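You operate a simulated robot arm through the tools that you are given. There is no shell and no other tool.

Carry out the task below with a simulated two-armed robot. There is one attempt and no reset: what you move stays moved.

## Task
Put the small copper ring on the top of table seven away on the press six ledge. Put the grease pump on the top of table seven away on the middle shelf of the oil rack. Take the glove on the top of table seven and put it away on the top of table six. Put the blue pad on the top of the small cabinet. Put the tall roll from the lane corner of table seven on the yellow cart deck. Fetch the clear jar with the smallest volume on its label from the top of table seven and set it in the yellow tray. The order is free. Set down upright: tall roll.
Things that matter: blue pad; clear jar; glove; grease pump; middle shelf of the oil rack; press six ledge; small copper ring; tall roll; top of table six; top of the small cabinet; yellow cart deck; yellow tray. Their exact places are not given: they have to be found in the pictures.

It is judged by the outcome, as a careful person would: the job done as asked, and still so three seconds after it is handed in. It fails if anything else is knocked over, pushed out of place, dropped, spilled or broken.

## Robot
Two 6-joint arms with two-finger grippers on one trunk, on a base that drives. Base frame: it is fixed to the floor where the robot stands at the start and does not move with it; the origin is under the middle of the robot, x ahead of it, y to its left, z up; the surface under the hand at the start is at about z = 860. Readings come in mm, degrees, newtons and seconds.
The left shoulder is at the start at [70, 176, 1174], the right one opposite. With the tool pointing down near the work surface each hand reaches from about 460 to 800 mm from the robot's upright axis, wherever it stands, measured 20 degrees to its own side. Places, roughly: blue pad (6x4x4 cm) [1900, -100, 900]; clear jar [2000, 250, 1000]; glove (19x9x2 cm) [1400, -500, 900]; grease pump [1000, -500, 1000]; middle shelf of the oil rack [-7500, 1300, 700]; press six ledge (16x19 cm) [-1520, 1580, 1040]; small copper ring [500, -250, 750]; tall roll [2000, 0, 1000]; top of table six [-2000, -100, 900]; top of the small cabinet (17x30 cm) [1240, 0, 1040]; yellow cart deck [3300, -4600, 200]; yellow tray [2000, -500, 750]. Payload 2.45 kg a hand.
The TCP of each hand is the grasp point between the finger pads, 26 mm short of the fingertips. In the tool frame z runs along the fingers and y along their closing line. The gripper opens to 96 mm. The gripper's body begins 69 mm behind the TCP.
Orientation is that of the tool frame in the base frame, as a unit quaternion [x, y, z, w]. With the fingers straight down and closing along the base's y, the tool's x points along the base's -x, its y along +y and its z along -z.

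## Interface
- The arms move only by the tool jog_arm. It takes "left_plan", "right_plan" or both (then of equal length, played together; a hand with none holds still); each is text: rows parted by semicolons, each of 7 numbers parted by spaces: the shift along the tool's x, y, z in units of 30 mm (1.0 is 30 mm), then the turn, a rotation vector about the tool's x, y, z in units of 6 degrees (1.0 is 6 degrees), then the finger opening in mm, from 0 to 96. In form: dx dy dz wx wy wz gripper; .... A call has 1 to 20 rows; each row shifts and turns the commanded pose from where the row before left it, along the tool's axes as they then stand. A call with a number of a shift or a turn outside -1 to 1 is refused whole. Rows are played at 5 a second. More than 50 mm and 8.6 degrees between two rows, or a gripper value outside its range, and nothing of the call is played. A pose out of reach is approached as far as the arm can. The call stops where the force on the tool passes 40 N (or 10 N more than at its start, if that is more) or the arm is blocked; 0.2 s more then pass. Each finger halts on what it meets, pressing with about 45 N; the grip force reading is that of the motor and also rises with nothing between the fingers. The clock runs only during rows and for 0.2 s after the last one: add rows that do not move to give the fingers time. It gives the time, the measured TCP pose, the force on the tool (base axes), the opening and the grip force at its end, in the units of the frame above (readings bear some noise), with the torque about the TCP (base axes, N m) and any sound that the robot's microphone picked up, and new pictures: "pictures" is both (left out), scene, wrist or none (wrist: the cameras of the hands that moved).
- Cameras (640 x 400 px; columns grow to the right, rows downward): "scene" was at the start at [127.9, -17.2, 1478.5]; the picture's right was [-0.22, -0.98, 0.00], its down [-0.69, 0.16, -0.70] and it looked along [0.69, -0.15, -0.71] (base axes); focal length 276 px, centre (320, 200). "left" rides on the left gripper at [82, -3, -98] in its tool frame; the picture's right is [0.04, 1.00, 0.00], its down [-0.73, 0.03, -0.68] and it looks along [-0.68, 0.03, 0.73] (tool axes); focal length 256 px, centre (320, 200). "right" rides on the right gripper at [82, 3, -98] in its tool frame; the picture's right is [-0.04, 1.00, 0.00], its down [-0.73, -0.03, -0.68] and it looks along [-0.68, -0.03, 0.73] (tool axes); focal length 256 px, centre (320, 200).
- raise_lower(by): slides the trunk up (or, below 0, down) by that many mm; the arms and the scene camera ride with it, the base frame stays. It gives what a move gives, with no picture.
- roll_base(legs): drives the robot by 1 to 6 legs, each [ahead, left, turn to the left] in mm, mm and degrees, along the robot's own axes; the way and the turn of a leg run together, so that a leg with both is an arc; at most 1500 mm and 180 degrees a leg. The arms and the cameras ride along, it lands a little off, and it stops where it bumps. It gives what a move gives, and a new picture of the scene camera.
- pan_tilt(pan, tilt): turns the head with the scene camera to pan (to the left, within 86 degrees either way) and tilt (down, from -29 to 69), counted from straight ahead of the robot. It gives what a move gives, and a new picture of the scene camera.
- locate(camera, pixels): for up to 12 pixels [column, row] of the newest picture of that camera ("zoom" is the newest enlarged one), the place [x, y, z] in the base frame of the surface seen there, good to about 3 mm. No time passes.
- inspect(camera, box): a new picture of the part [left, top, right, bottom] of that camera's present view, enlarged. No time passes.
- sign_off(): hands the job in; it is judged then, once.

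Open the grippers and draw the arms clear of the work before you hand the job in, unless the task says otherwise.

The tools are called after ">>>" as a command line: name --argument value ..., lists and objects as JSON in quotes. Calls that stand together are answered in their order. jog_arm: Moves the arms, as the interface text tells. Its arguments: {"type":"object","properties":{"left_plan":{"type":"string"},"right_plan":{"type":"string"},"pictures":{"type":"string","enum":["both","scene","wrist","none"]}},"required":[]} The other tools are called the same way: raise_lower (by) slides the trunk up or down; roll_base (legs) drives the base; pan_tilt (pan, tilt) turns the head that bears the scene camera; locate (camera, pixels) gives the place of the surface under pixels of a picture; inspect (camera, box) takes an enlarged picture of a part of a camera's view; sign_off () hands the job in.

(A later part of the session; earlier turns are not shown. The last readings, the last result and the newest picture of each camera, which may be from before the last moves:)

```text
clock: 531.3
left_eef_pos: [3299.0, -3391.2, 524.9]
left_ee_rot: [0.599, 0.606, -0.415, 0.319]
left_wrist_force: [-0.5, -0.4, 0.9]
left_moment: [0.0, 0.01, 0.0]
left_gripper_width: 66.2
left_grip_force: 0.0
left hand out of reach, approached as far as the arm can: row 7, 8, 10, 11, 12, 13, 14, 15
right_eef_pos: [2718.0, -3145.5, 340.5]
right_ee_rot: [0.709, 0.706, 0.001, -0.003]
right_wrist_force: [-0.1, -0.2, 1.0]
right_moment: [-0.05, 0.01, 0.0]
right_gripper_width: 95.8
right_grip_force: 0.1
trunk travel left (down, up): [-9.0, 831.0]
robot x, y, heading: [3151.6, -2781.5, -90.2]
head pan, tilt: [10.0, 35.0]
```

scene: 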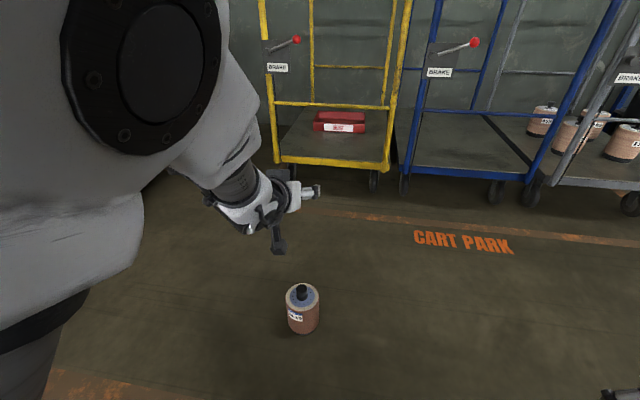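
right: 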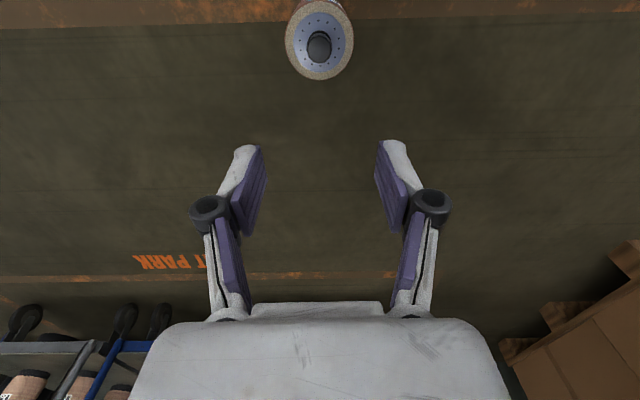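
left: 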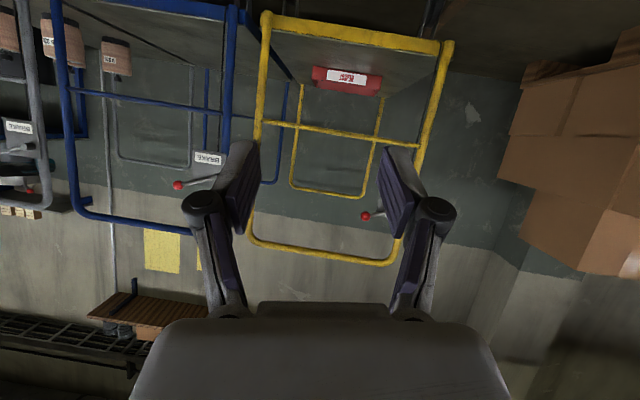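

The wrist came too near the shoulder, so the pitch stopped at about 63°. I extend the hand forward and complete the rotation to horizontal.

>>> jog_arm --left_plan "-0.133 0.082 0.83 0 0 0 66; -0.133 0.082 0.83 0 0 0 66; -0.133 0.082 0.83 0 0 0 66; -0.133 0.082 0.83 0 0 0 66; -0.133 0.082 0.83 0 0 0 66; 0 0 0 -0.172 -0.908 0.198 66; 0 0 0 -0.172 -0.908 0.198 66; 0 0 0 -0.172 -0.908 0.198 66; 0 0 0 -0.172 -0.908 0.198 66; 0 0 0 -0.172 -0.908 0.198 66; 0 0 0 0 0 0 66" --pictures "scene"

```text
clock: 533.7
left_eef_pos: [3301.3, -3514.8, 569.7]
left_ee_rot: [0.61, 0.544, -0.45, 0.36]
left_wrist_force: [-0.6, -0.4, -0.5]
left_moment: [0.01, 0.0, 0.0]
left_gripper_width: 65.8
left_grip_force: 0.1
left hand out of reach, approached as far as the arm can: row 1, 2, 3, 4, 5, 6, 7, 8, 9, 10
right_eef_pos: [2717.9, -3145.4, 339.5]
right_ee_rot: [0.708, 0.706, 0.001, -0.002]
right_wrist_force: [0.4, 0.0, -0.5]
right_moment: [0.02, -0.01, 0.0]
right_gripper_width: 95.7
right_grip_force: 0.0
trunk travel left (down, up): [-9.0, 831.0]
robot x, y, heading: [3155.9, -2780.5, -90.0]
head pan, tilt: [10.0, 35.0]
```

scene: 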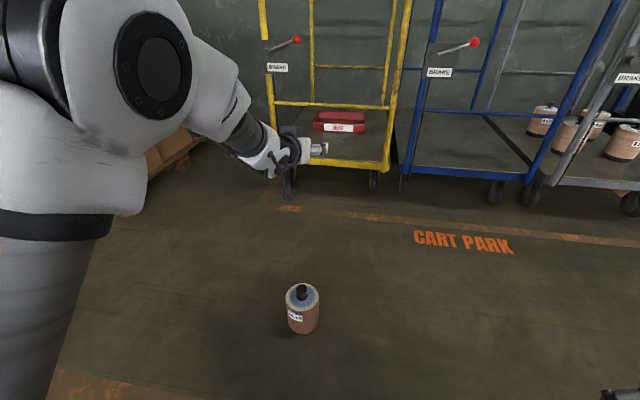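

A fully horizontal hand isn't feasible, but a 45° tilted hand can enter above the crossbar and then come down onto the deck. I set the hand to exactly 45°.

>>> jog_arm --left_plan "0 0 0 -0.295 0.836 -0.072 66; 0 0 0 -0.295 0.836 -0.072 66; 0 0 0 -0.295 0.836 -0.072 66; 0 0 0 -0.295 0.836 -0.072 66; 0 0 0 -0.295 0.836 -0.072 66; 0 0 0 0 0 0 66" --pictures "none"

```text
clock: 535.1
left_eef_pos: [3291.7, -3512.9, 566.0]
left_ee_rot: [0.653, 0.611, -0.347, 0.283]
left_wrist_force: [0.2, -0.1, 0.0]
left_moment: [-0.03, 0.0, -0.01]
left_gripper_width: 66.0
left_grip_force: 0.1
left hand out of reach, approached as far as the arm can: row 3, 4, 5
right_eef_pos: [2717.4, -3145.3, 339.2]
right_ee_rot: [0.708, 0.706, 0.002, -0.003]
right_wrist_force: [1.5, 0.5, 0.3]
right_moment: [0.0, -0.02, 0.0]
right_gripper_width: 95.9
right_grip_force: 0.1
trunk travel left (down, up): [-9.0, 831.0]
robot x, y, heading: [3152.3, -2779.7, -90.1]
head pan, tilt: [10.0, 35.0]
```

The wrist is near a singular alignment with the forearm. I return the hand to vertical, drawing it back at the same time; the regrip with a tilted hand is better done at table height.

>>> jog_arm --left_plan "0 0 0 -0.099 0.981 -0.066 66; 0 0 0 -0.099 0.981 -0.066 66; 0 0 0 -0.099 0.981 -0.066 66; 0 0 0 -0.099 0.981 -0.066 66; 0 0 0 -0.099 0.981 -0.066 66; 0.76 0 -0.34 0 0 0 66; 0.76 0 -0.34 0 0 0 66; 0.76 0 -0.34 0 0 0 66; 0.76 0 -0.34 0 0 0 66; 0 0 0 -0.099 0.981 -0.066 66; 0 0 0 -0.099 0.981 -0.066 66; 0 0 0 -0.099 0.981 -0.066 66; 0 0 0 -0.099 0.981 -0.066 66; 0 0 0 0 0 0 66" --pictures "scene"

```text
clock: 538.1
left_eef_pos: [3293.3, -3412.9, 568.6]
left_ee_rot: [0.707, 0.707, 0.001, 0.0]
left_wrist_force: [-0.1, 0.6, 0.1]
left_moment: [0.01, 0.03, -0.01]
left_gripper_width: 66.1
left_grip_force: 0.0
right_eef_pos: [2718.4, -3145.3, 339.4]
right_ee_rot: [0.708, 0.706, 0.002, -0.002]
right_wrist_force: [-0.8, -0.2, -0.2]
right_moment: [-0.02, 0.02, -0.01]
right_gripper_width: 95.8
right_grip_force: 0.0
trunk travel left (down, up): [-9.0, 831.0]
robot x, y, heading: [3149.0, -2775.8, -90.2]
head pan, tilt: [10.0, 35.0]
```

scene: 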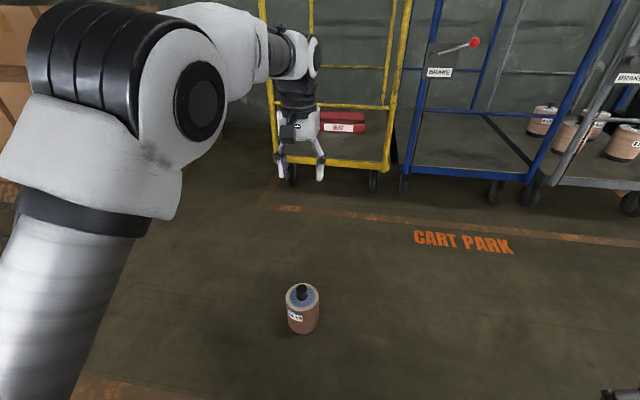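

The hand is vertical again and free. I back the base so the roll is ~845 mm ahead, then tilt the hand by 38° and extend it above the knob.

>>> roll_base --legs '[[-219, 0, 0]]'

>>> jog_arm --left_plan "0 0 0 0 -1 0 66; 0 0 0 0 -1 0 66; 0 0 0 0 -1 0 66; 0 0 0 0 -1 0 66; 0 0 0 0 -1 0 66; 0 0 0 0 -1 0 66; 0 0 0 0 -0.333 0 66; 0 0 0 0 0 0 66" --pictures "scene"

```text
clock: 539.8
left_eef_pos: [3293.6, -3197.5, 570.0]
left_ee_rot: [0.707, 0.708, -0.001, 0.0]
left_wrist_force: [-0.6, 0.6, -0.8]
left_moment: [0.0, -0.01, -0.02]
left_gripper_width: 66.1
left_grip_force: 0.0
right_eef_pos: [2718.2, -2928.5, 339.0]
right_ee_rot: [0.709, 0.705, 0.001, -0.003]
right_wrist_force: [-0.8, 0.2, -0.2]
right_moment: [-0.03, -0.03, 0.0]
right_gripper_width: 96.0
right_grip_force: 0.1
trunk travel left (down, up): [-9.0, 831.0]
robot x, y, heading: [3155.0, -2563.7, -90.3]
head pan, tilt: [10.0, 35.0]
```

scene: 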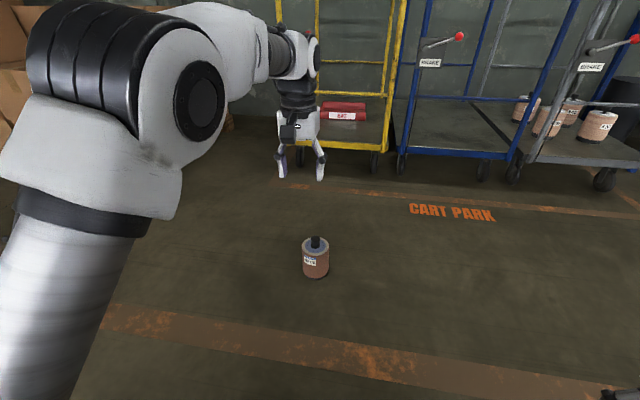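

```text
clock: 541.6
left_eef_pos: [3294.8, -3195.8, 568.5]
left_ee_rot: [0.669, 0.668, -0.231, 0.23]
left_wrist_force: [-0.1, -0.1, -0.3]
left_moment: [0.04, 0.0, 0.0]
left_gripper_width: 66.3
left_grip_force: 0.0
right_eef_pos: [2718.5, -2929.8, 339.6]
right_ee_rot: [0.709, 0.706, 0.002, -0.003]
right_wrist_force: [0.0, 0.2, -0.9]
right_moment: [0.03, -0.03, 0.0]
right_gripper_width: 96.0
right_grip_force: 0.1
trunk travel left (down, up): [-9.0, 831.0]
robot x, y, heading: [3154.9, -2562.2, -90.2]
head pan, tilt: [10.0, 35.0]
```

scene: 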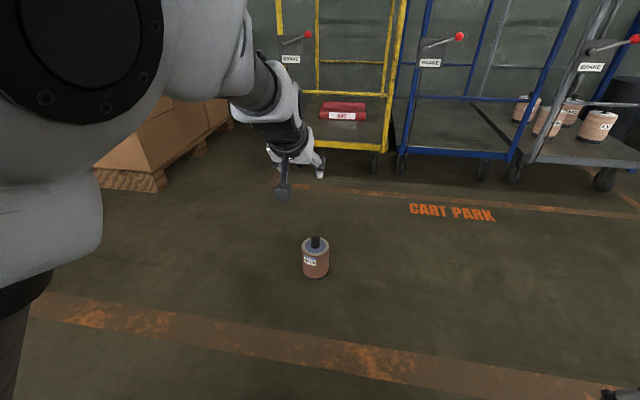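

The 38° tilt was reached cleanly. I locate the knob again and extend the hand forward and down above it.

>>> inspect --camera "scene" --box '[285, 220, 345, 290]'

>>> locate --camera "zoom" --pixels '[[320, 110], [320, 135], [300, 120], [340, 120], [320, 150], [270, 140], [375, 145]]'

```text
5.71 times, centred on (315, 255) of scene
```

zoom: 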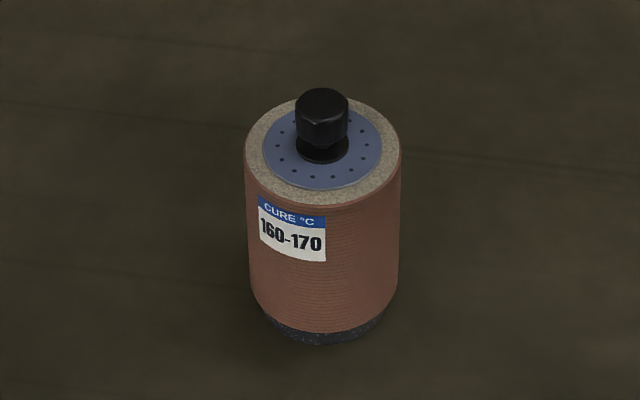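

```text
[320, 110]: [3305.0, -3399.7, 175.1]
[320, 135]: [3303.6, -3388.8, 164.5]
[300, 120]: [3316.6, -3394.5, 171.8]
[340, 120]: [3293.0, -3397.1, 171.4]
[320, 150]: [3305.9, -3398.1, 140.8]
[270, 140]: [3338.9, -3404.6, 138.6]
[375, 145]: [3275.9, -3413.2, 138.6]
```

Knob centre ≈(3305,-3404). I extend the tilted hand to (3305,-3404,330).

>>> jog_arm --left_plan "-0.052 0.032 0.957 0 0 0 66; -0.052 0.032 0.957 0 0 0 66; -0.052 0.032 0.957 0 0 0 66; -0.052 0.032 0.957 0 0 0 66; -0.052 0.032 0.957 0 0 0 66; -0.052 0.032 0.957 0 0 0 66; -0.052 0.032 0.957 0 0 0 66; -0.052 0.032 0.957 0 0 0 66; -0.052 0.032 0.957 0 0 0 66; -0.052 0.032 0.957 0 0 0 66; -0.052 0.032 0.957 0 0 0 66; 0 0 0 0 0 0 66" --pictures "both"

```text
clock: 544.2
left_eef_pos: [3303.9, -3404.7, 332.5]
left_ee_rot: [0.668, 0.669, -0.231, 0.231]
left_wrist_force: [-0.6, 0.9, 0.1]
left_moment: [-0.01, 0.01, -0.02]
left_gripper_width: 66.0
left_grip_force: 0.1
right_eef_pos: [2718.7, -2928.8, 339.7]
right_ee_rot: [0.709, 0.705, 0.001, -0.003]
right_wrist_force: [0.1, -0.7, -0.4]
right_moment: [0.01, -0.01, 0.02]
right_gripper_width: 95.9
right_grip_force: 0.1
trunk travel left (down, up): [-9.0, 831.0]
robot x, y, heading: [3155.1, -2562.9, -90.6]
head pan, tilt: [10.0, 35.0]
```

scene: 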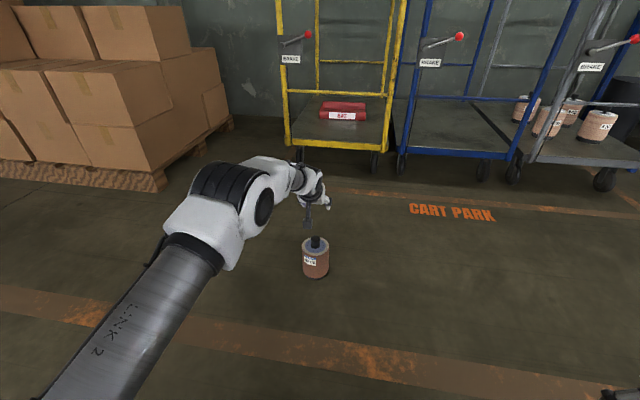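
left: 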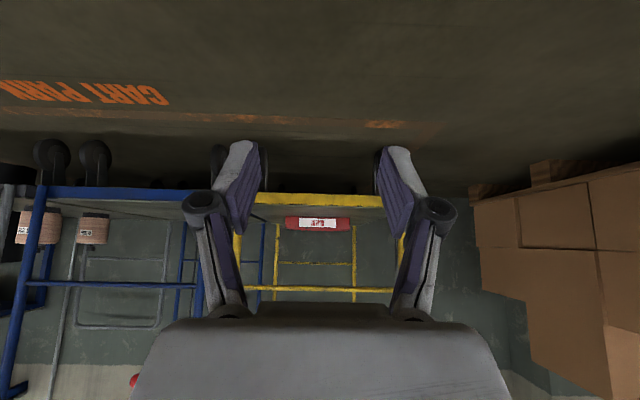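

The hand is right above the knob with the right tilt. I descend vertically to z≈205.

>>> jog_arm --left_plan "0.542 0 0.693 0 0 0 66; 0.542 0 0.693 0 0 0 66; 0.542 0 0.693 0 0 0 66; 0.542 0 0.693 0 0 0 66; 0.45 0 0.58 0 0 0 66; 0 0 0 0 0 0 66" --pictures "both"

>>> inspect --camera "scene" --box '[265, 190, 365, 290]'

```text
clock: 545.6
left_eef_pos: [3302.6, -3405.0, 201.5]
left_ee_rot: [0.668, 0.669, -0.23, 0.231]
left_wrist_force: [0.2, -0.7, 0.3]
left_moment: [0.04, 0.0, 0.01]
left_gripper_width: 66.1
left_grip_force: 0.1
right_eef_pos: [2718.8, -2929.4, 339.3]
right_ee_rot: [0.709, 0.705, 0.001, -0.003]
right_wrist_force: [1.0, -0.6, 0.2]
right_moment: [-0.01, 0.01, -0.03]
right_gripper_width: 96.0
right_grip_force: 0.2
trunk travel left (down, up): [-9.0, 831.0]
robot x, y, heading: [3155.6, -2565.9, -89.8]
head pan, tilt: [10.0, 35.0]
```

scene: 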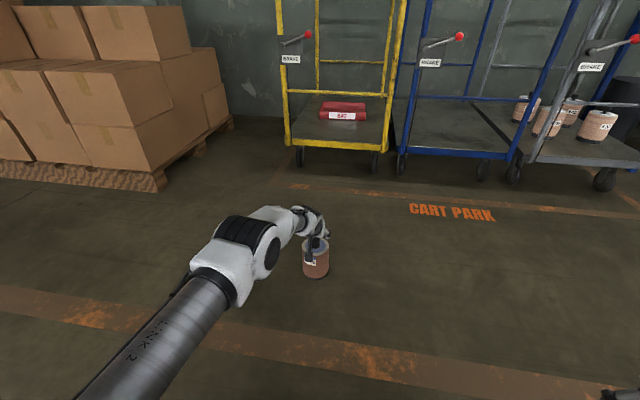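
left: 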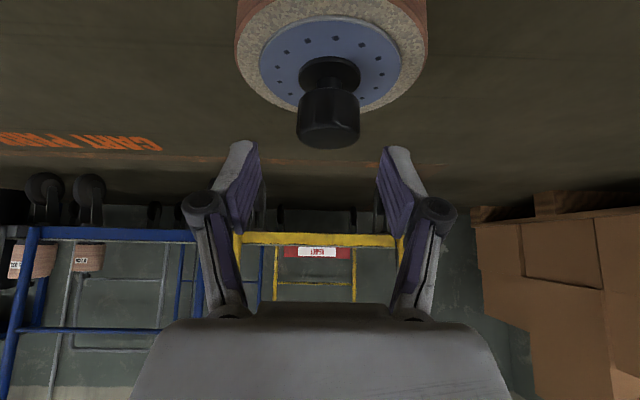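

```text
4.00 times, centred on (315, 240) of scene
```

zoom: 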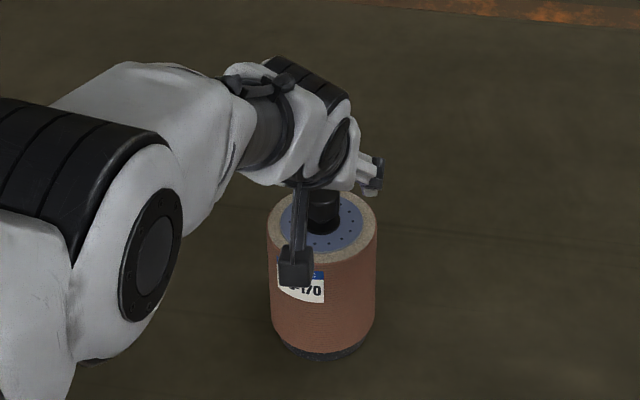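

The knob is well between the fingers, ~4 mm to the right. I correct laterally and descend the last 30 mm.

>>> jog_arm --left_plan "0.2 0.1 0.26 0 0 0 66; 0.2 0 0.26 0 0 0 66; 0.2 0 0.26 0 0 0 66; 0 0 0 0 0 0 66" --pictures "wrist"

```text
clock: 546.6
left_eef_pos: [3309.3, -3406.1, 172.7]
left_ee_rot: [0.669, 0.668, -0.229, 0.23]
left_wrist_force: [0.7, 0.2, -0.1]
left_moment: [-0.01, -0.01, 0.0]
left_gripper_width: 65.9
left_grip_force: 0.0
right_eef_pos: [2718.2, -2928.8, 339.5]
right_ee_rot: [0.709, 0.705, 0.002, -0.003]
right_wrist_force: [0.3, -0.8, 0.1]
right_moment: [0.02, -0.01, 0.0]
right_gripper_width: 96.0
right_grip_force: 0.0
trunk travel left (down, up): [-9.0, 831.0]
robot x, y, heading: [3157.3, -2565.9, -90.2]
head pan, tilt: [10.0, 35.0]
```

left: 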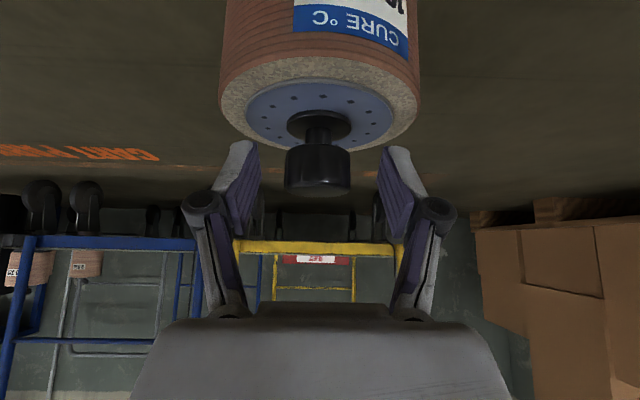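

The knob lies between the pads. I close on it.

>>> jog_arm --left_plan "0.03 0 0.04 0 0 0 55; 0 0 0 0 0 0 44; 0 0 0 0 0 0 34; 0 0 0 0 0 0 20; 0 0 0 0 0 0 0; 0 0 0 0 0 0 0; 0 0 0 0 0 0 0" --pictures "wrist"

```text
clock: 548.2
left_eef_pos: [3307.3, -3406.1, 172.5]
left_ee_rot: [0.669, 0.668, -0.231, 0.231]
left_wrist_force: [-3.5, 2.5, 1.2]
left_moment: [0.21, 0.28, 0.06]
left_gripper_width: 30.9
left_grip_force: 45.1
right_eef_pos: [2718.7, -2929.4, 338.6]
right_ee_rot: [0.709, 0.705, 0.001, -0.002]
right_wrist_force: [0.5, 0.3, 0.2]
right_moment: [0.03, -0.03, -0.02]
right_gripper_width: 96.1
right_grip_force: 0.1
trunk travel left (down, up): [-9.0, 831.0]
robot x, y, heading: [3154.5, -2566.0, -90.4]
head pan, tilt: [10.0, 35.0]
```

left: 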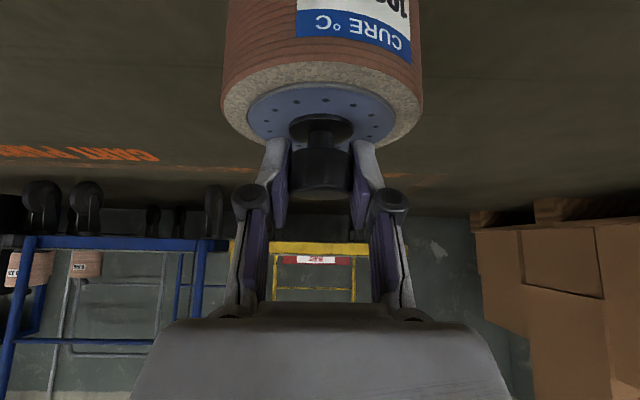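

Gripped (30.9 mm). I lift vertically a little and check that the roll hangs straight.

>>> jog_arm --left_plan "-0.1 0 -0.13 0 0 0 0; -0.2 0 -0.26 0 0 0 0; -0.4 0 -0.51 0 0 0 0; -0.4 0 -0.51 0 0 0 0; 0 0 0 0 0 0 0" --pictures "both"

>>> inspect --camera "scene" --box '[265, 180, 365, 290]'

```text
clock: 549.4
left_eef_pos: [3309.4, -3405.0, 225.0]
left_ee_rot: [0.669, 0.669, -0.23, 0.23]
left_wrist_force: [-0.3, 0.1, -9.1]
left_moment: [-0.01, -0.02, 0.01]
left_gripper_width: 31.0
left_grip_force: 44.8
right_eef_pos: [2719.1, -2929.1, 340.5]
right_ee_rot: [0.709, 0.705, 0.002, -0.004]
right_wrist_force: [-1.5, -0.2, 0.5]
right_moment: [-0.03, 0.0, 0.01]
right_gripper_width: 95.7
right_grip_force: 0.0
trunk travel left (down, up): [-9.0, 831.0]
robot x, y, heading: [3155.6, -2567.6, -90.4]
head pan, tilt: [10.0, 35.0]
```

scene: 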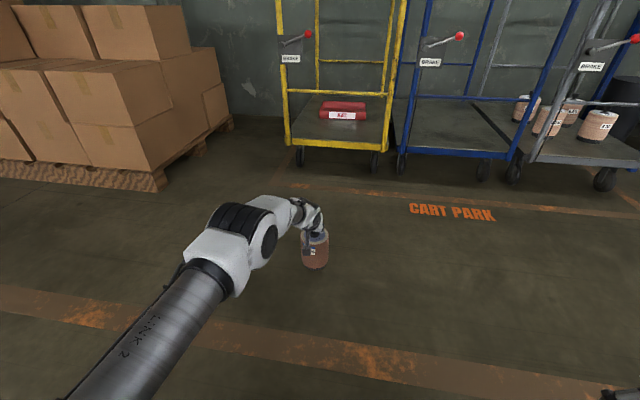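
left: 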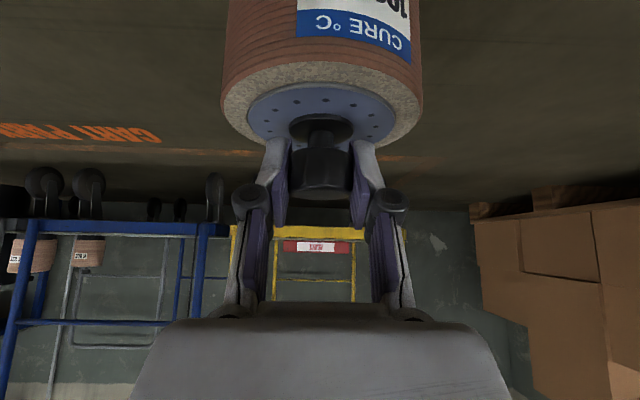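

```text
3.64 times, centred on (315, 235) of scene
```

zoom: 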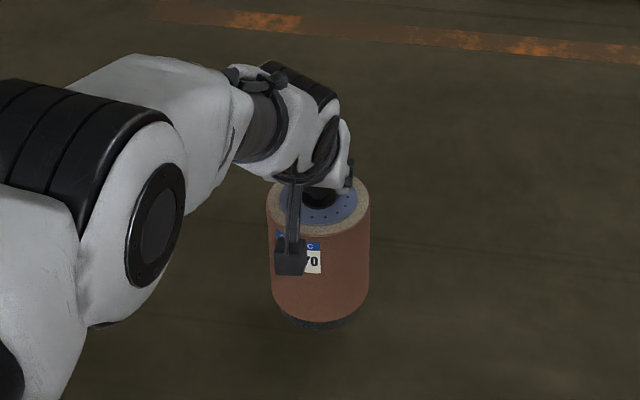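

The roll hangs upright from the tilted hand. I raise it with the arm to a comfortable posture first.

>>> jog_arm --left_plan "-0.475 0 -0.825 0 0 0 0; -0.475 0 -0.825 0 0 0 0; -0.475 0 -0.825 0 0 0 0; -0.475 0 -0.825 0 0 0 0; -0.475 0 -0.825 0 0 0 0; -0.475 0 -0.825 0 0 0 0; -0.475 0 -0.825 0 0 0 0; 0 0 0 0 0 0 0" --pictures "none"

>>> raise_lower --by 280

>>> pan_tilt --pan 8 --tilt 22

```text
clock: 551.2
left_eef_pos: [3308.8, -3374.9, 421.4]
left_ee_rot: [0.669, 0.669, -0.229, 0.23]
left_wrist_force: [-0.8, 0.4, -8.2]
left_moment: [0.0, -0.02, -0.01]
left_gripper_width: 31.0
left_grip_force: 45.0
right_eef_pos: [2718.7, -2930.2, 339.2]
right_ee_rot: [0.709, 0.705, 0.003, -0.003]
right_wrist_force: [0.0, -0.3, -1.2]
right_moment: [-0.04, 0.01, -0.01]
right_gripper_width: 96.1
right_grip_force: 0.1
trunk travel left (down, up): [-9.0, 831.0]
robot x, y, heading: [3155.1, -2565.4, -90.3]
head pan, tilt: [10.0, 35.0]
```

```text
clock: 554.0
left_eef_pos: [3308.2, -3377.5, 700.3]
left_ee_rot: [0.669, 0.668, -0.23, 0.229]
left_wrist_force: [0.5, 0.1, -8.7]
left_moment: [-0.02, -0.01, -0.01]
left_gripper_width: 30.6
left_grip_force: 44.7
right_eef_pos: [2718.7, -2930.6, 618.9]
right_ee_rot: [0.709, 0.705, 0.002, -0.004]
right_wrist_force: [-0.1, -0.8, -0.2]
right_moment: [0.0, 0.0, -0.02]
right_gripper_width: 95.8
right_grip_force: 0.1
trunk travel left (down, up): [-289.0, 551.0]
robot x, y, heading: [3154.3, -2562.4, -90.3]
head pan, tilt: [10.0, 35.0]
```

```text
clock: 554.8
left_eef_pos: [3307.3, -3374.9, 701.0]
left_ee_rot: [0.668, 0.67, -0.229, 0.231]
left_wrist_force: [-0.4, -0.7, -9.0]
left_moment: [0.02, 0.01, 0.02]
left_gripper_width: 30.8
left_grip_force: 44.5
right_eef_pos: [2719.8, -2929.3, 619.1]
right_ee_rot: [0.709, 0.705, 0.002, -0.002]
right_wrist_force: [-0.4, 1.0, -0.1]
right_moment: [0.0, 0.0, 0.02]
right_gripper_width: 95.8
right_grip_force: 0.1
trunk travel left (down, up): [-289.0, 551.0]
robot x, y, heading: [3151.9, -2563.4, -90.3]
head pan, tilt: [8.0, 22.0]
```

scene: 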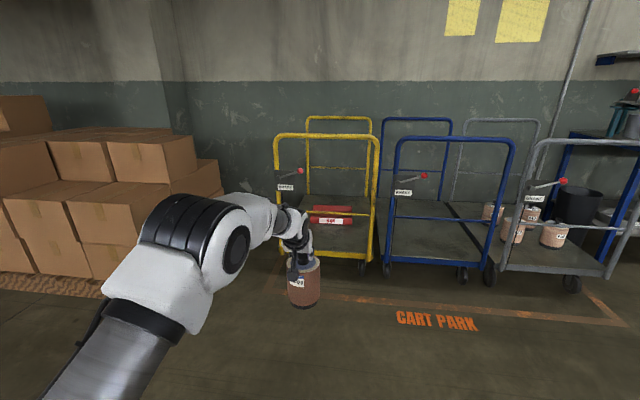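

I enlarge the yellow cart to measure hoop bars, brake lever and the red box accurately.

>>> inspect --camera "scene" --box '[260, 110, 390, 275]'

>>> locate --camera "zoom" --pixels '[[330, 68], [330, 258], [420, 255], [430, 150], [190, 150], [200, 180], [215, 150], [250, 145], [330, 240], [340, 275], [300, 240], [380, 355]]'

```text
2.42 times, centred on (325, 192) of scene
```

zoom: 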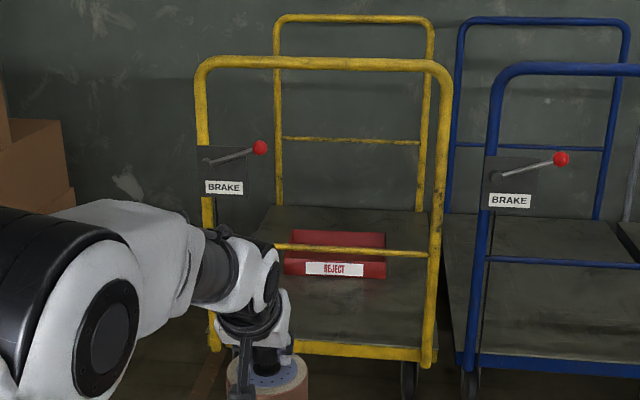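

```text
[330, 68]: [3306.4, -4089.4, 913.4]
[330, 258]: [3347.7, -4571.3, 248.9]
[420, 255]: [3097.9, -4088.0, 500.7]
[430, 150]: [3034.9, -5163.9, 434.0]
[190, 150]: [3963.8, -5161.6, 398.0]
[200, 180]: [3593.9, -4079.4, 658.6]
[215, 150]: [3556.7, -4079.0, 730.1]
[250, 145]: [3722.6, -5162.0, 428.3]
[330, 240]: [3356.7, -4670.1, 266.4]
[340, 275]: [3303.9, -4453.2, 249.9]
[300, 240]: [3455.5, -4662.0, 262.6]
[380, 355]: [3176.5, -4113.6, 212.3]
```

>>> locate --camera "zoom" --pixels '[[260, 148], [235, 155], [330, 62], [330, 72], [400, 253], [300, 247], [400, 248], [330, 340], [330, 348], [300, 320], [250, 310], [400, 330]]'

```text
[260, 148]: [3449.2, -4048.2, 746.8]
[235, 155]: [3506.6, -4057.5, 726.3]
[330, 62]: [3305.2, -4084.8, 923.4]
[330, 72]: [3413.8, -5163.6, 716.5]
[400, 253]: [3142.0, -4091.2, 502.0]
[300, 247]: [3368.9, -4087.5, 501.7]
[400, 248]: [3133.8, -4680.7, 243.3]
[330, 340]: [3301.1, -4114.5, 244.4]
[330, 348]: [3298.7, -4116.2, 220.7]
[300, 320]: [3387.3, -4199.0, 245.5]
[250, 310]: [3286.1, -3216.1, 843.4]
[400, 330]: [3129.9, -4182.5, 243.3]
```

Deck front edge y≈-4114, z≈244; crossbar z≈501, top bar z≈918; tray from y≈-4450. So I aim for the roll at about (3308,-4285). I drive ahead 640 mm toward the hoop first.

>>> roll_base --legs '[[560, 0, 0.3]]'

>>> pan_tilt --pan 10 --tilt 20

```text
clock: 557.9
left_eef_pos: [3310.8, -3917.8, 701.1]
left_ee_rot: [0.667, 0.671, -0.229, 0.229]
left_wrist_force: [0.3, -1.4, -9.6]
left_moment: [-0.01, 0.0, -0.03]
left_gripper_width: 30.9
left_grip_force: 45.1
right_eef_pos: [2719.4, -3474.4, 618.9]
right_ee_rot: [0.707, 0.707, 0.002, -0.003]
right_wrist_force: [0.1, 0.8, -0.8]
right_moment: [0.02, -0.01, -0.01]
right_gripper_width: 95.8
right_grip_force: 0.1
trunk travel left (down, up): [-289.0, 551.0]
robot x, y, heading: [3153.5, -3101.6, -90.0]
head pan, tilt: [8.0, 22.0]
```

scene: 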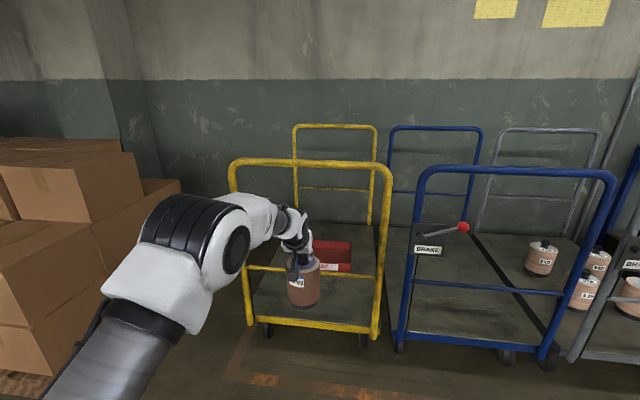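

```text
clock: 558.5
left_eef_pos: [3311.3, -3916.1, 701.6]
left_ee_rot: [0.667, 0.671, -0.228, 0.23]
left_wrist_force: [-0.9, 0.9, -8.2]
left_moment: [0.02, 0.02, -0.03]
left_gripper_width: 30.6
left_grip_force: 44.7
right_eef_pos: [2719.9, -3473.7, 619.0]
right_ee_rot: [0.707, 0.707, 0.002, -0.003]
right_wrist_force: [0.8, 0.1, 0.8]
right_moment: [-0.03, 0.0, 0.01]
right_gripper_width: 96.0
right_grip_force: 0.1
trunk travel left (down, up): [-289.0, 551.0]
robot x, y, heading: [3152.4, -3106.2, -90.1]
head pan, tilt: [10.0, 20.0]
```

scene: 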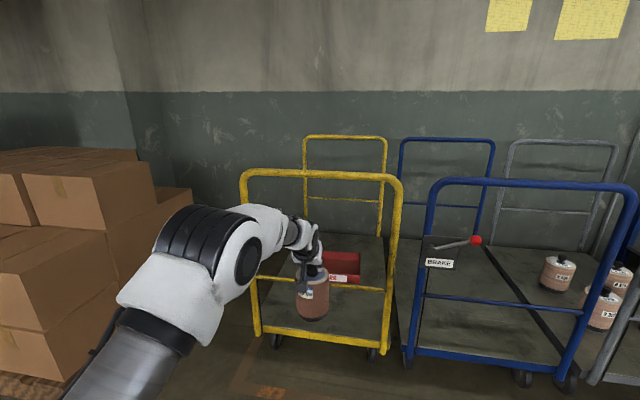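

The roll is at y≈-3917, its bottom at z≈528, above the crossbar (509). I go ahead 130 mm to start passing over the crossbar.

>>> roll_base --legs '[[130, 0, 0]]'

>>> inspect --camera "scene" --box '[220, 130, 440, 380]'

```text
clock: 559.8
left_eef_pos: [3313.0, -4045.7, 698.8]
left_ee_rot: [0.667, 0.671, -0.228, 0.23]
left_wrist_force: [0.0, 0.3, -10.3]
left_moment: [0.03, -0.03, 0.02]
left_gripper_width: 30.8
left_grip_force: 45.0
right_eef_pos: [2720.3, -3602.1, 619.0]
right_ee_rot: [0.707, 0.707, 0.002, -0.004]
right_wrist_force: [-0.6, -0.3, 0.4]
right_moment: [0.05, -0.01, 0.03]
right_gripper_width: 96.0
right_grip_force: 0.0
trunk travel left (down, up): [-289.0, 551.0]
robot x, y, heading: [3154.2, -3235.1, -90.2]
head pan, tilt: [10.0, 20.0]
```

scene: 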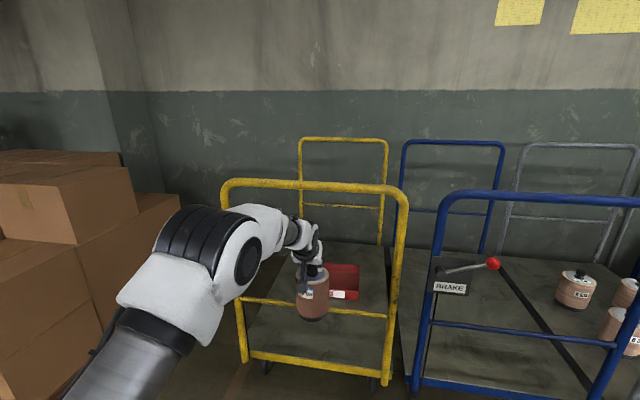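

```text
1.60 times, centred on (330, 255) of scene
```

zoom: 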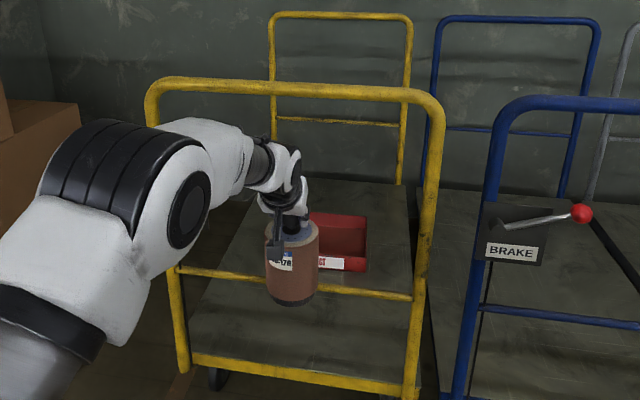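

The roll is passing over the crossbar with clearance. I continue 100 mm.

>>> roll_base --legs '[[100, 0, 0]]'

>>> inspect --camera "scene" --box '[220, 130, 440, 380]'

```text
clock: 560.9
left_eef_pos: [3312.0, -4145.0, 698.7]
left_ee_rot: [0.667, 0.672, -0.227, 0.229]
left_wrist_force: [-0.5, -0.5, -9.9]
left_moment: [-0.03, -0.03, 0.03]
left_gripper_width: 31.0
left_grip_force: 44.3
right_eef_pos: [2720.0, -3700.7, 619.0]
right_ee_rot: [0.707, 0.707, 0.001, -0.003]
right_wrist_force: [0.3, -1.7, 0.0]
right_moment: [0.0, 0.0, 0.02]
right_gripper_width: 96.0
right_grip_force: 0.0
trunk travel left (down, up): [-289.0, 551.0]
robot x, y, heading: [3152.4, -3332.0, -90.1]
head pan, tilt: [10.0, 20.0]
```

scene: 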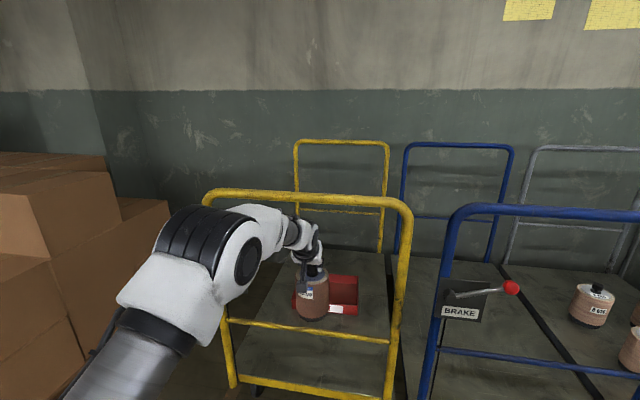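

```text
1.60 times, centred on (330, 255) of scene
```

zoom: 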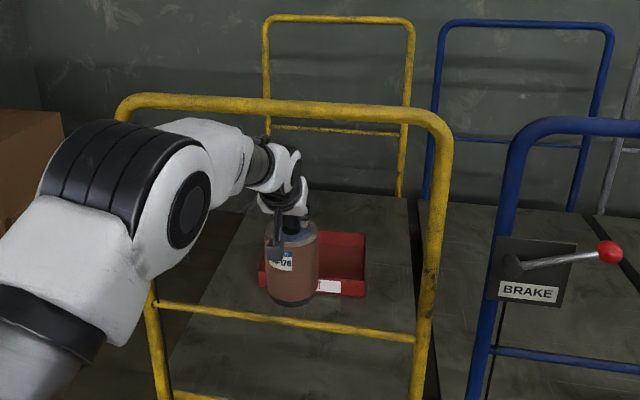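

Still clear. I advance another 36 mm so the roll is wholly behind the crossbar.

>>> roll_base --legs '[[36, 0, 0]]'

>>> inspect --camera "scene" --box '[220, 170, 420, 370]'

```text
clock: 561.8
left_eef_pos: [3312.1, -4179.1, 697.4]
left_ee_rot: [0.667, 0.672, -0.227, 0.229]
left_wrist_force: [1.1, -0.8, -8.9]
left_moment: [-0.03, -0.01, 0.03]
left_gripper_width: 30.8
left_grip_force: 44.7
right_eef_pos: [2719.6, -3737.4, 618.5]
right_ee_rot: [0.706, 0.708, 0.002, -0.003]
right_wrist_force: [-0.5, -0.2, -0.5]
right_moment: [0.03, 0.0, -0.03]
right_gripper_width: 96.0
right_grip_force: 0.1
trunk travel left (down, up): [-289.0, 551.0]
robot x, y, heading: [3154.1, -3370.9, -90.1]
head pan, tilt: [10.0, 20.0]
```

scene: 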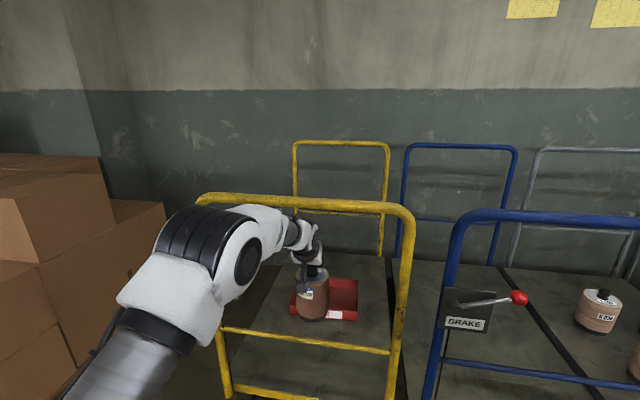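

```text
2.00 times, centred on (320, 270) of scene
```

zoom: 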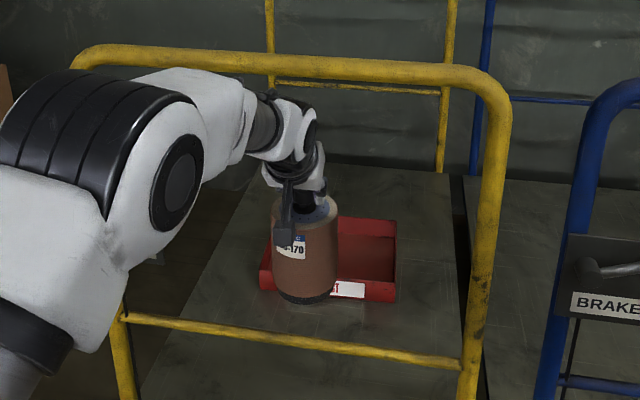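

The roll is behind the crossbar now. I lower the trunk by 110 mm.

>>> raise_lower --by -110

>>> roll_base --legs '[[50, 0, 0]]'

>>> inspect --camera "scene" --box '[220, 150, 440, 370]'

```text
clock: 563.2
left_eef_pos: [3312.5, -4177.9, 589.6]
left_ee_rot: [0.667, 0.672, -0.228, 0.229]
left_wrist_force: [-0.4, -0.6, -9.1]
left_moment: [0.02, -0.01, -0.03]
left_gripper_width: 30.8
left_grip_force: 45.7
right_eef_pos: [2720.5, -3736.6, 509.7]
right_ee_rot: [0.707, 0.707, 0.002, -0.002]
right_wrist_force: [0.6, 0.3, -0.2]
right_moment: [0.01, -0.01, -0.02]
right_gripper_width: 95.9
right_grip_force: 0.1
trunk travel left (down, up): [-179.0, 661.0]
robot x, y, heading: [3155.5, -3370.1, -89.7]
head pan, tilt: [10.0, 20.0]
```

```text
clock: 564.1
left_eef_pos: [3313.0, -4228.7, 587.4]
left_ee_rot: [0.667, 0.672, -0.227, 0.229]
left_wrist_force: [-0.4, -0.4, -9.6]
left_moment: [0.01, -0.03, -0.01]
left_gripper_width: 30.7
left_grip_force: 45.6
right_eef_pos: [2720.0, -3787.2, 509.4]
right_ee_rot: [0.706, 0.708, 0.002, -0.003]
right_wrist_force: [0.4, -0.8, -0.5]
right_moment: [-0.01, 0.0, 0.0]
right_gripper_width: 96.1
right_grip_force: 0.0
trunk travel left (down, up): [-179.0, 661.0]
robot x, y, heading: [3154.0, -3420.0, -89.8]
head pan, tilt: [10.0, 20.0]
```

scene: 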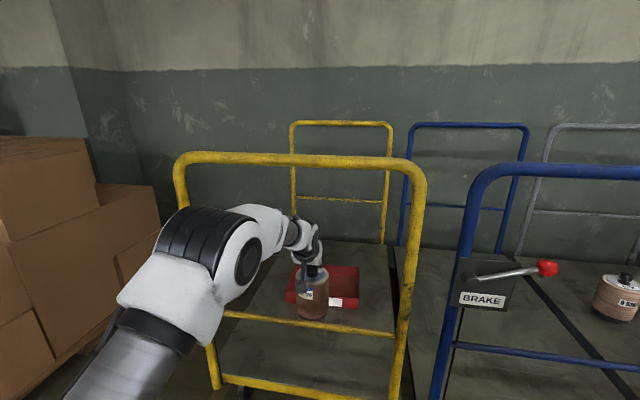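

```text
1.82 times, centred on (330, 260) of scene
```

zoom: 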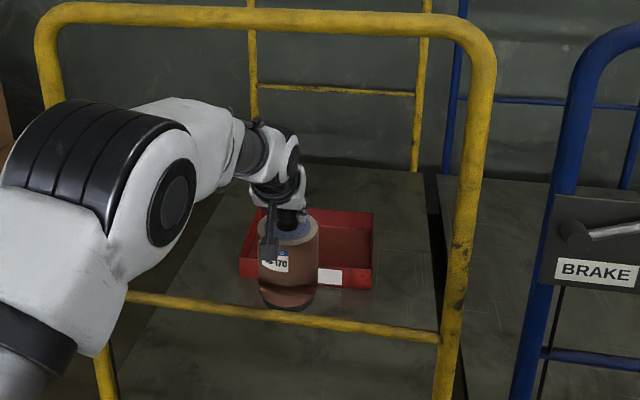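

All clear so far. I advance 52 mm more to y≈-4281.

>>> roll_base --legs '[[53, 0, 0]]'

>>> raise_lower --by -120

>>> pan_tilt --pan 12 --tilt 24

>>> inspect --camera "scene" --box '[200, 100, 440, 330]'

```text
clock: 565.1
left_eef_pos: [3314.7, -4280.8, 587.7]
left_ee_rot: [0.667, 0.672, -0.226, 0.229]
left_wrist_force: [0.2, -0.7, -9.3]
left_moment: [-0.01, -0.03, 0.01]
left_gripper_width: 30.8
left_grip_force: 44.7
right_eef_pos: [2720.6, -3839.4, 509.2]
right_ee_rot: [0.706, 0.708, 0.003, -0.003]
right_wrist_force: [0.3, 0.7, 0.1]
right_moment: [0.06, -0.02, 0.0]
right_gripper_width: 95.8
right_grip_force: 0.1
trunk travel left (down, up): [-179.0, 661.0]
robot x, y, heading: [3154.7, -3466.7, -89.9]
head pan, tilt: [10.0, 20.0]
```

scene: 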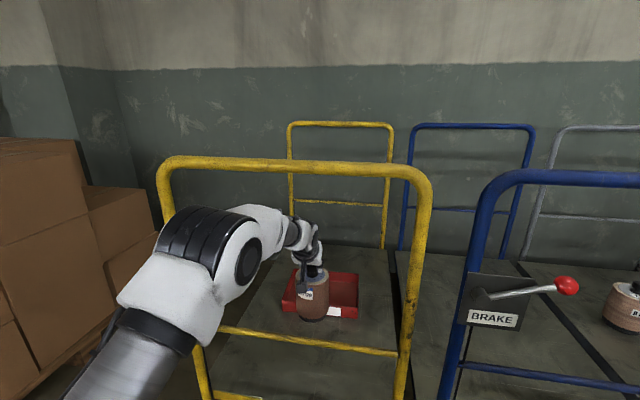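

```text
clock: 566.6
left_eef_pos: [3315.0, -4280.0, 469.7]
left_ee_rot: [0.667, 0.672, -0.227, 0.228]
left_wrist_force: [-0.3, 0.6, -9.4]
left_moment: [-0.02, 0.0, -0.03]
left_gripper_width: 30.7
left_grip_force: 45.0
right_eef_pos: [2720.5, -3838.7, 389.2]
right_ee_rot: [0.706, 0.708, 0.001, -0.002]
right_wrist_force: [0.0, -0.2, 0.3]
right_moment: [0.02, 0.02, 0.0]
right_gripper_width: 95.9
right_grip_force: 0.0
trunk travel left (down, up): [-59.0, 781.0]
robot x, y, heading: [3153.3, -3468.2, -89.8]
head pan, tilt: [10.0, 20.0]
```

```text
clock: 567.2
left_eef_pos: [3313.7, -4278.0, 468.4]
left_ee_rot: [0.667, 0.672, -0.227, 0.229]
left_wrist_force: [-0.2, -0.3, -9.2]
left_moment: [-0.02, 0.02, -0.04]
left_gripper_width: 30.7
left_grip_force: 45.2
right_eef_pos: [2721.3, -3838.6, 388.8]
right_ee_rot: [0.706, 0.709, 0.002, -0.003]
right_wrist_force: [1.0, 0.2, 0.3]
right_moment: [0.01, 0.01, 0.04]
right_gripper_width: 96.2
right_grip_force: 0.2
trunk travel left (down, up): [-59.0, 781.0]
robot x, y, heading: [3152.6, -3468.5, -90.0]
head pan, tilt: [12.0, 24.0]
```

scene: 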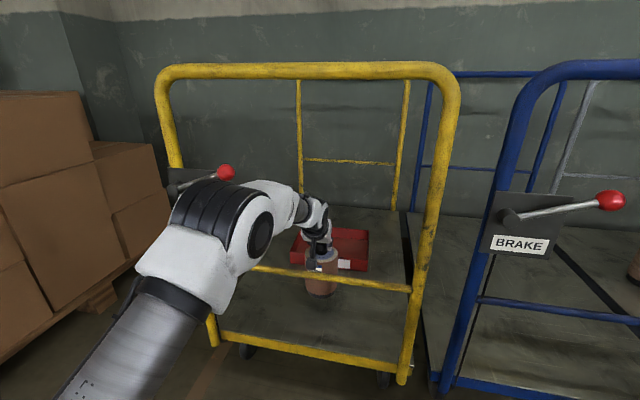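

```text
1.74 times, centred on (320, 215) of scene
```

zoom: 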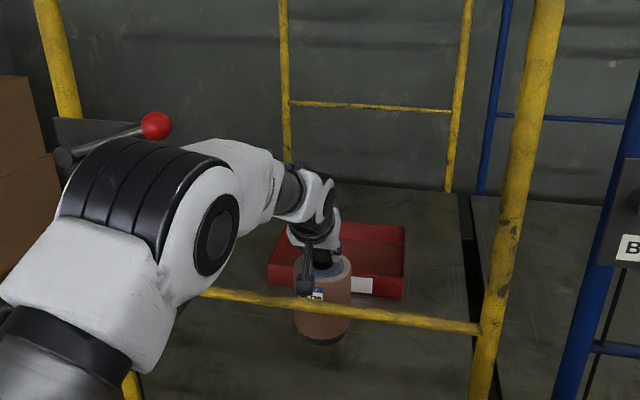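

The roll hangs ~52 mm above the deck, in front of the red tray. I lower the trunk another 42 mm.

>>> raise_lower --by -42

>>> jog_arm --left_plan "0.06 0 0.08 0 0 0 0; 0.06 0 0.08 0 0 0 0; 0 0 0 0 0 0 0" --pictures "none"

```text
clock: 568.1
left_eef_pos: [3314.7, -4279.2, 426.5]
left_ee_rot: [0.667, 0.672, -0.227, 0.228]
left_wrist_force: [-0.6, 0.0, -9.6]
left_moment: [0.02, 0.0, -0.02]
left_gripper_width: 31.1
left_grip_force: 45.2
right_eef_pos: [2718.8, -3838.7, 346.6]
right_ee_rot: [0.706, 0.709, 0.001, -0.003]
right_wrist_force: [0.1, -0.2, 0.4]
right_moment: [-0.02, -0.01, -0.04]
right_gripper_width: 95.8
right_grip_force: 0.1
trunk travel left (down, up): [-17.0, 823.0]
robot x, y, heading: [3153.4, -3465.6, -89.9]
head pan, tilt: [12.0, 24.0]
```

```text
clock: 568.9
left_eef_pos: [3312.5, -4279.3, 419.6]
left_ee_rot: [0.666, 0.673, -0.227, 0.229]
left_wrist_force: [0.9, 0.1, -10.0]
left_moment: [0.01, 0.01, 0.01]
left_gripper_width: 30.9
left_grip_force: 44.4
right_eef_pos: [2720.5, -3838.0, 347.0]
right_ee_rot: [0.706, 0.708, 0.001, -0.004]
right_wrist_force: [-0.3, -0.2, -0.4]
right_moment: [-0.06, -0.01, 0.02]
right_gripper_width: 96.0
right_grip_force: 0.0
trunk travel left (down, up): [-17.0, 823.0]
robot x, y, heading: [3150.8, -3472.7, -89.8]
head pan, tilt: [12.0, 24.0]
```

Close to the deck (z≈419.6). I lower in millimetre steps until the load comes off.

>>> jog_arm --left_plan "0.04 0 0.055 0 0 0 0; 0.03 0 0.04 0 0 0 0; 0 0 0 0 0 0 0" --pictures "none"

```text
clock: 569.7
left_eef_pos: [3314.4, -4279.4, 416.8]
left_ee_rot: [0.666, 0.673, -0.227, 0.23]
left_wrist_force: [-1.6, 0.1, -3.5]
left_moment: [-0.08, 0.07, -0.01]
left_gripper_width: 31.1
left_grip_force: 44.6
right_eef_pos: [2720.7, -3838.8, 348.7]
right_ee_rot: [0.706, 0.708, 0.001, -0.003]
right_wrist_force: [-0.3, 0.1, 0.4]
right_moment: [0.01, -0.01, 0.02]
right_gripper_width: 96.1
right_grip_force: 0.1
trunk travel left (down, up): [-17.0, 823.0]
robot x, y, heading: [3153.4, -3469.6, -89.9]
head pan, tilt: [12.0, 24.0]
```

Contact with the deck. I settle 1 mm more, open the fingers and then raise the trunk straight up.

>>> jog_arm --left_plan "0.02 0 0.03 0 0 0 0; 0 0 0 0 0 0 0; 0 0 0 0 0 0 34; 0 0 0 0 0 0 42; 0 0 0 0 0 0 54; 0 0 0 0 0 0 66; 0 0 0 0 0 0 66" --pictures "wrist"

```text
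clock: 571.3
left_eef_pos: [3313.0, -4279.9, 417.5]
left_ee_rot: [0.666, 0.672, -0.227, 0.229]
left_wrist_force: [0.1, -0.8, -0.3]
left_moment: [0.0, 0.01, 0.02]
left_gripper_width: 66.4
left_grip_force: 0.0
right_eef_pos: [2722.1, -3838.1, 346.8]
right_ee_rot: [0.706, 0.708, 0.001, -0.002]
right_wrist_force: [-0.1, -0.5, 1.0]
right_moment: [-0.02, -0.04, -0.01]
right_gripper_width: 96.1
right_grip_force: 0.1
trunk travel left (down, up): [-17.0, 823.0]
robot x, y, heading: [3152.8, -3469.0, -89.8]
head pan, tilt: [12.0, 24.0]
```

left: 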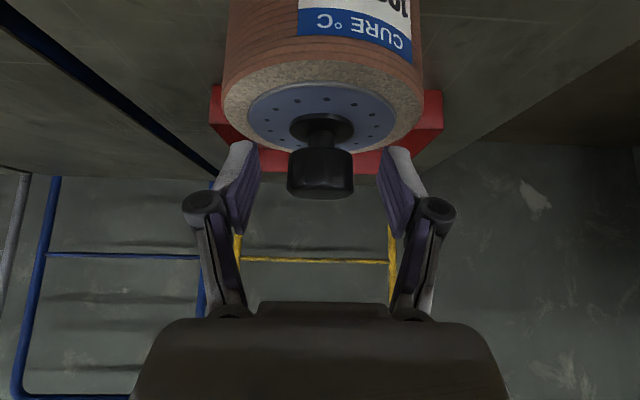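

The roll stands free on the deck with the fingers open around its knob. I raise the trunk 165 mm and look.

>>> raise_lower --by 165

>>> inspect --camera "scene" --box '[200, 100, 460, 360]'

```text
clock: 573.1
left_eef_pos: [3313.3, -4278.0, 581.7]
left_ee_rot: [0.666, 0.672, -0.227, 0.23]
left_wrist_force: [0.5, 0.1, -0.3]
left_moment: [0.02, -0.01, 0.01]
left_gripper_width: 66.0
left_grip_force: 0.0
right_eef_pos: [2720.8, -3837.8, 513.3]
right_ee_rot: [0.706, 0.708, 0.001, -0.002]
right_wrist_force: [0.1, 0.0, -0.5]
right_moment: [-0.01, -0.02, 0.01]
right_gripper_width: 95.9
right_grip_force: 0.1
trunk travel left (down, up): [-182.0, 658.0]
robot x, y, heading: [3153.3, -3465.3, -89.6]
head pan, tilt: [12.0, 24.0]
```

```text
1.54 times, centred on (330, 230) of scene
```

zoom: 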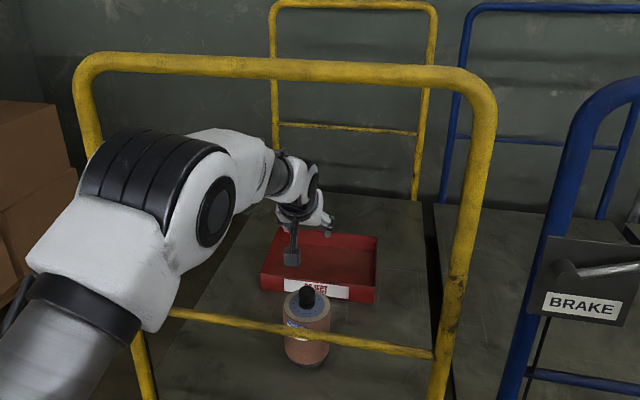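

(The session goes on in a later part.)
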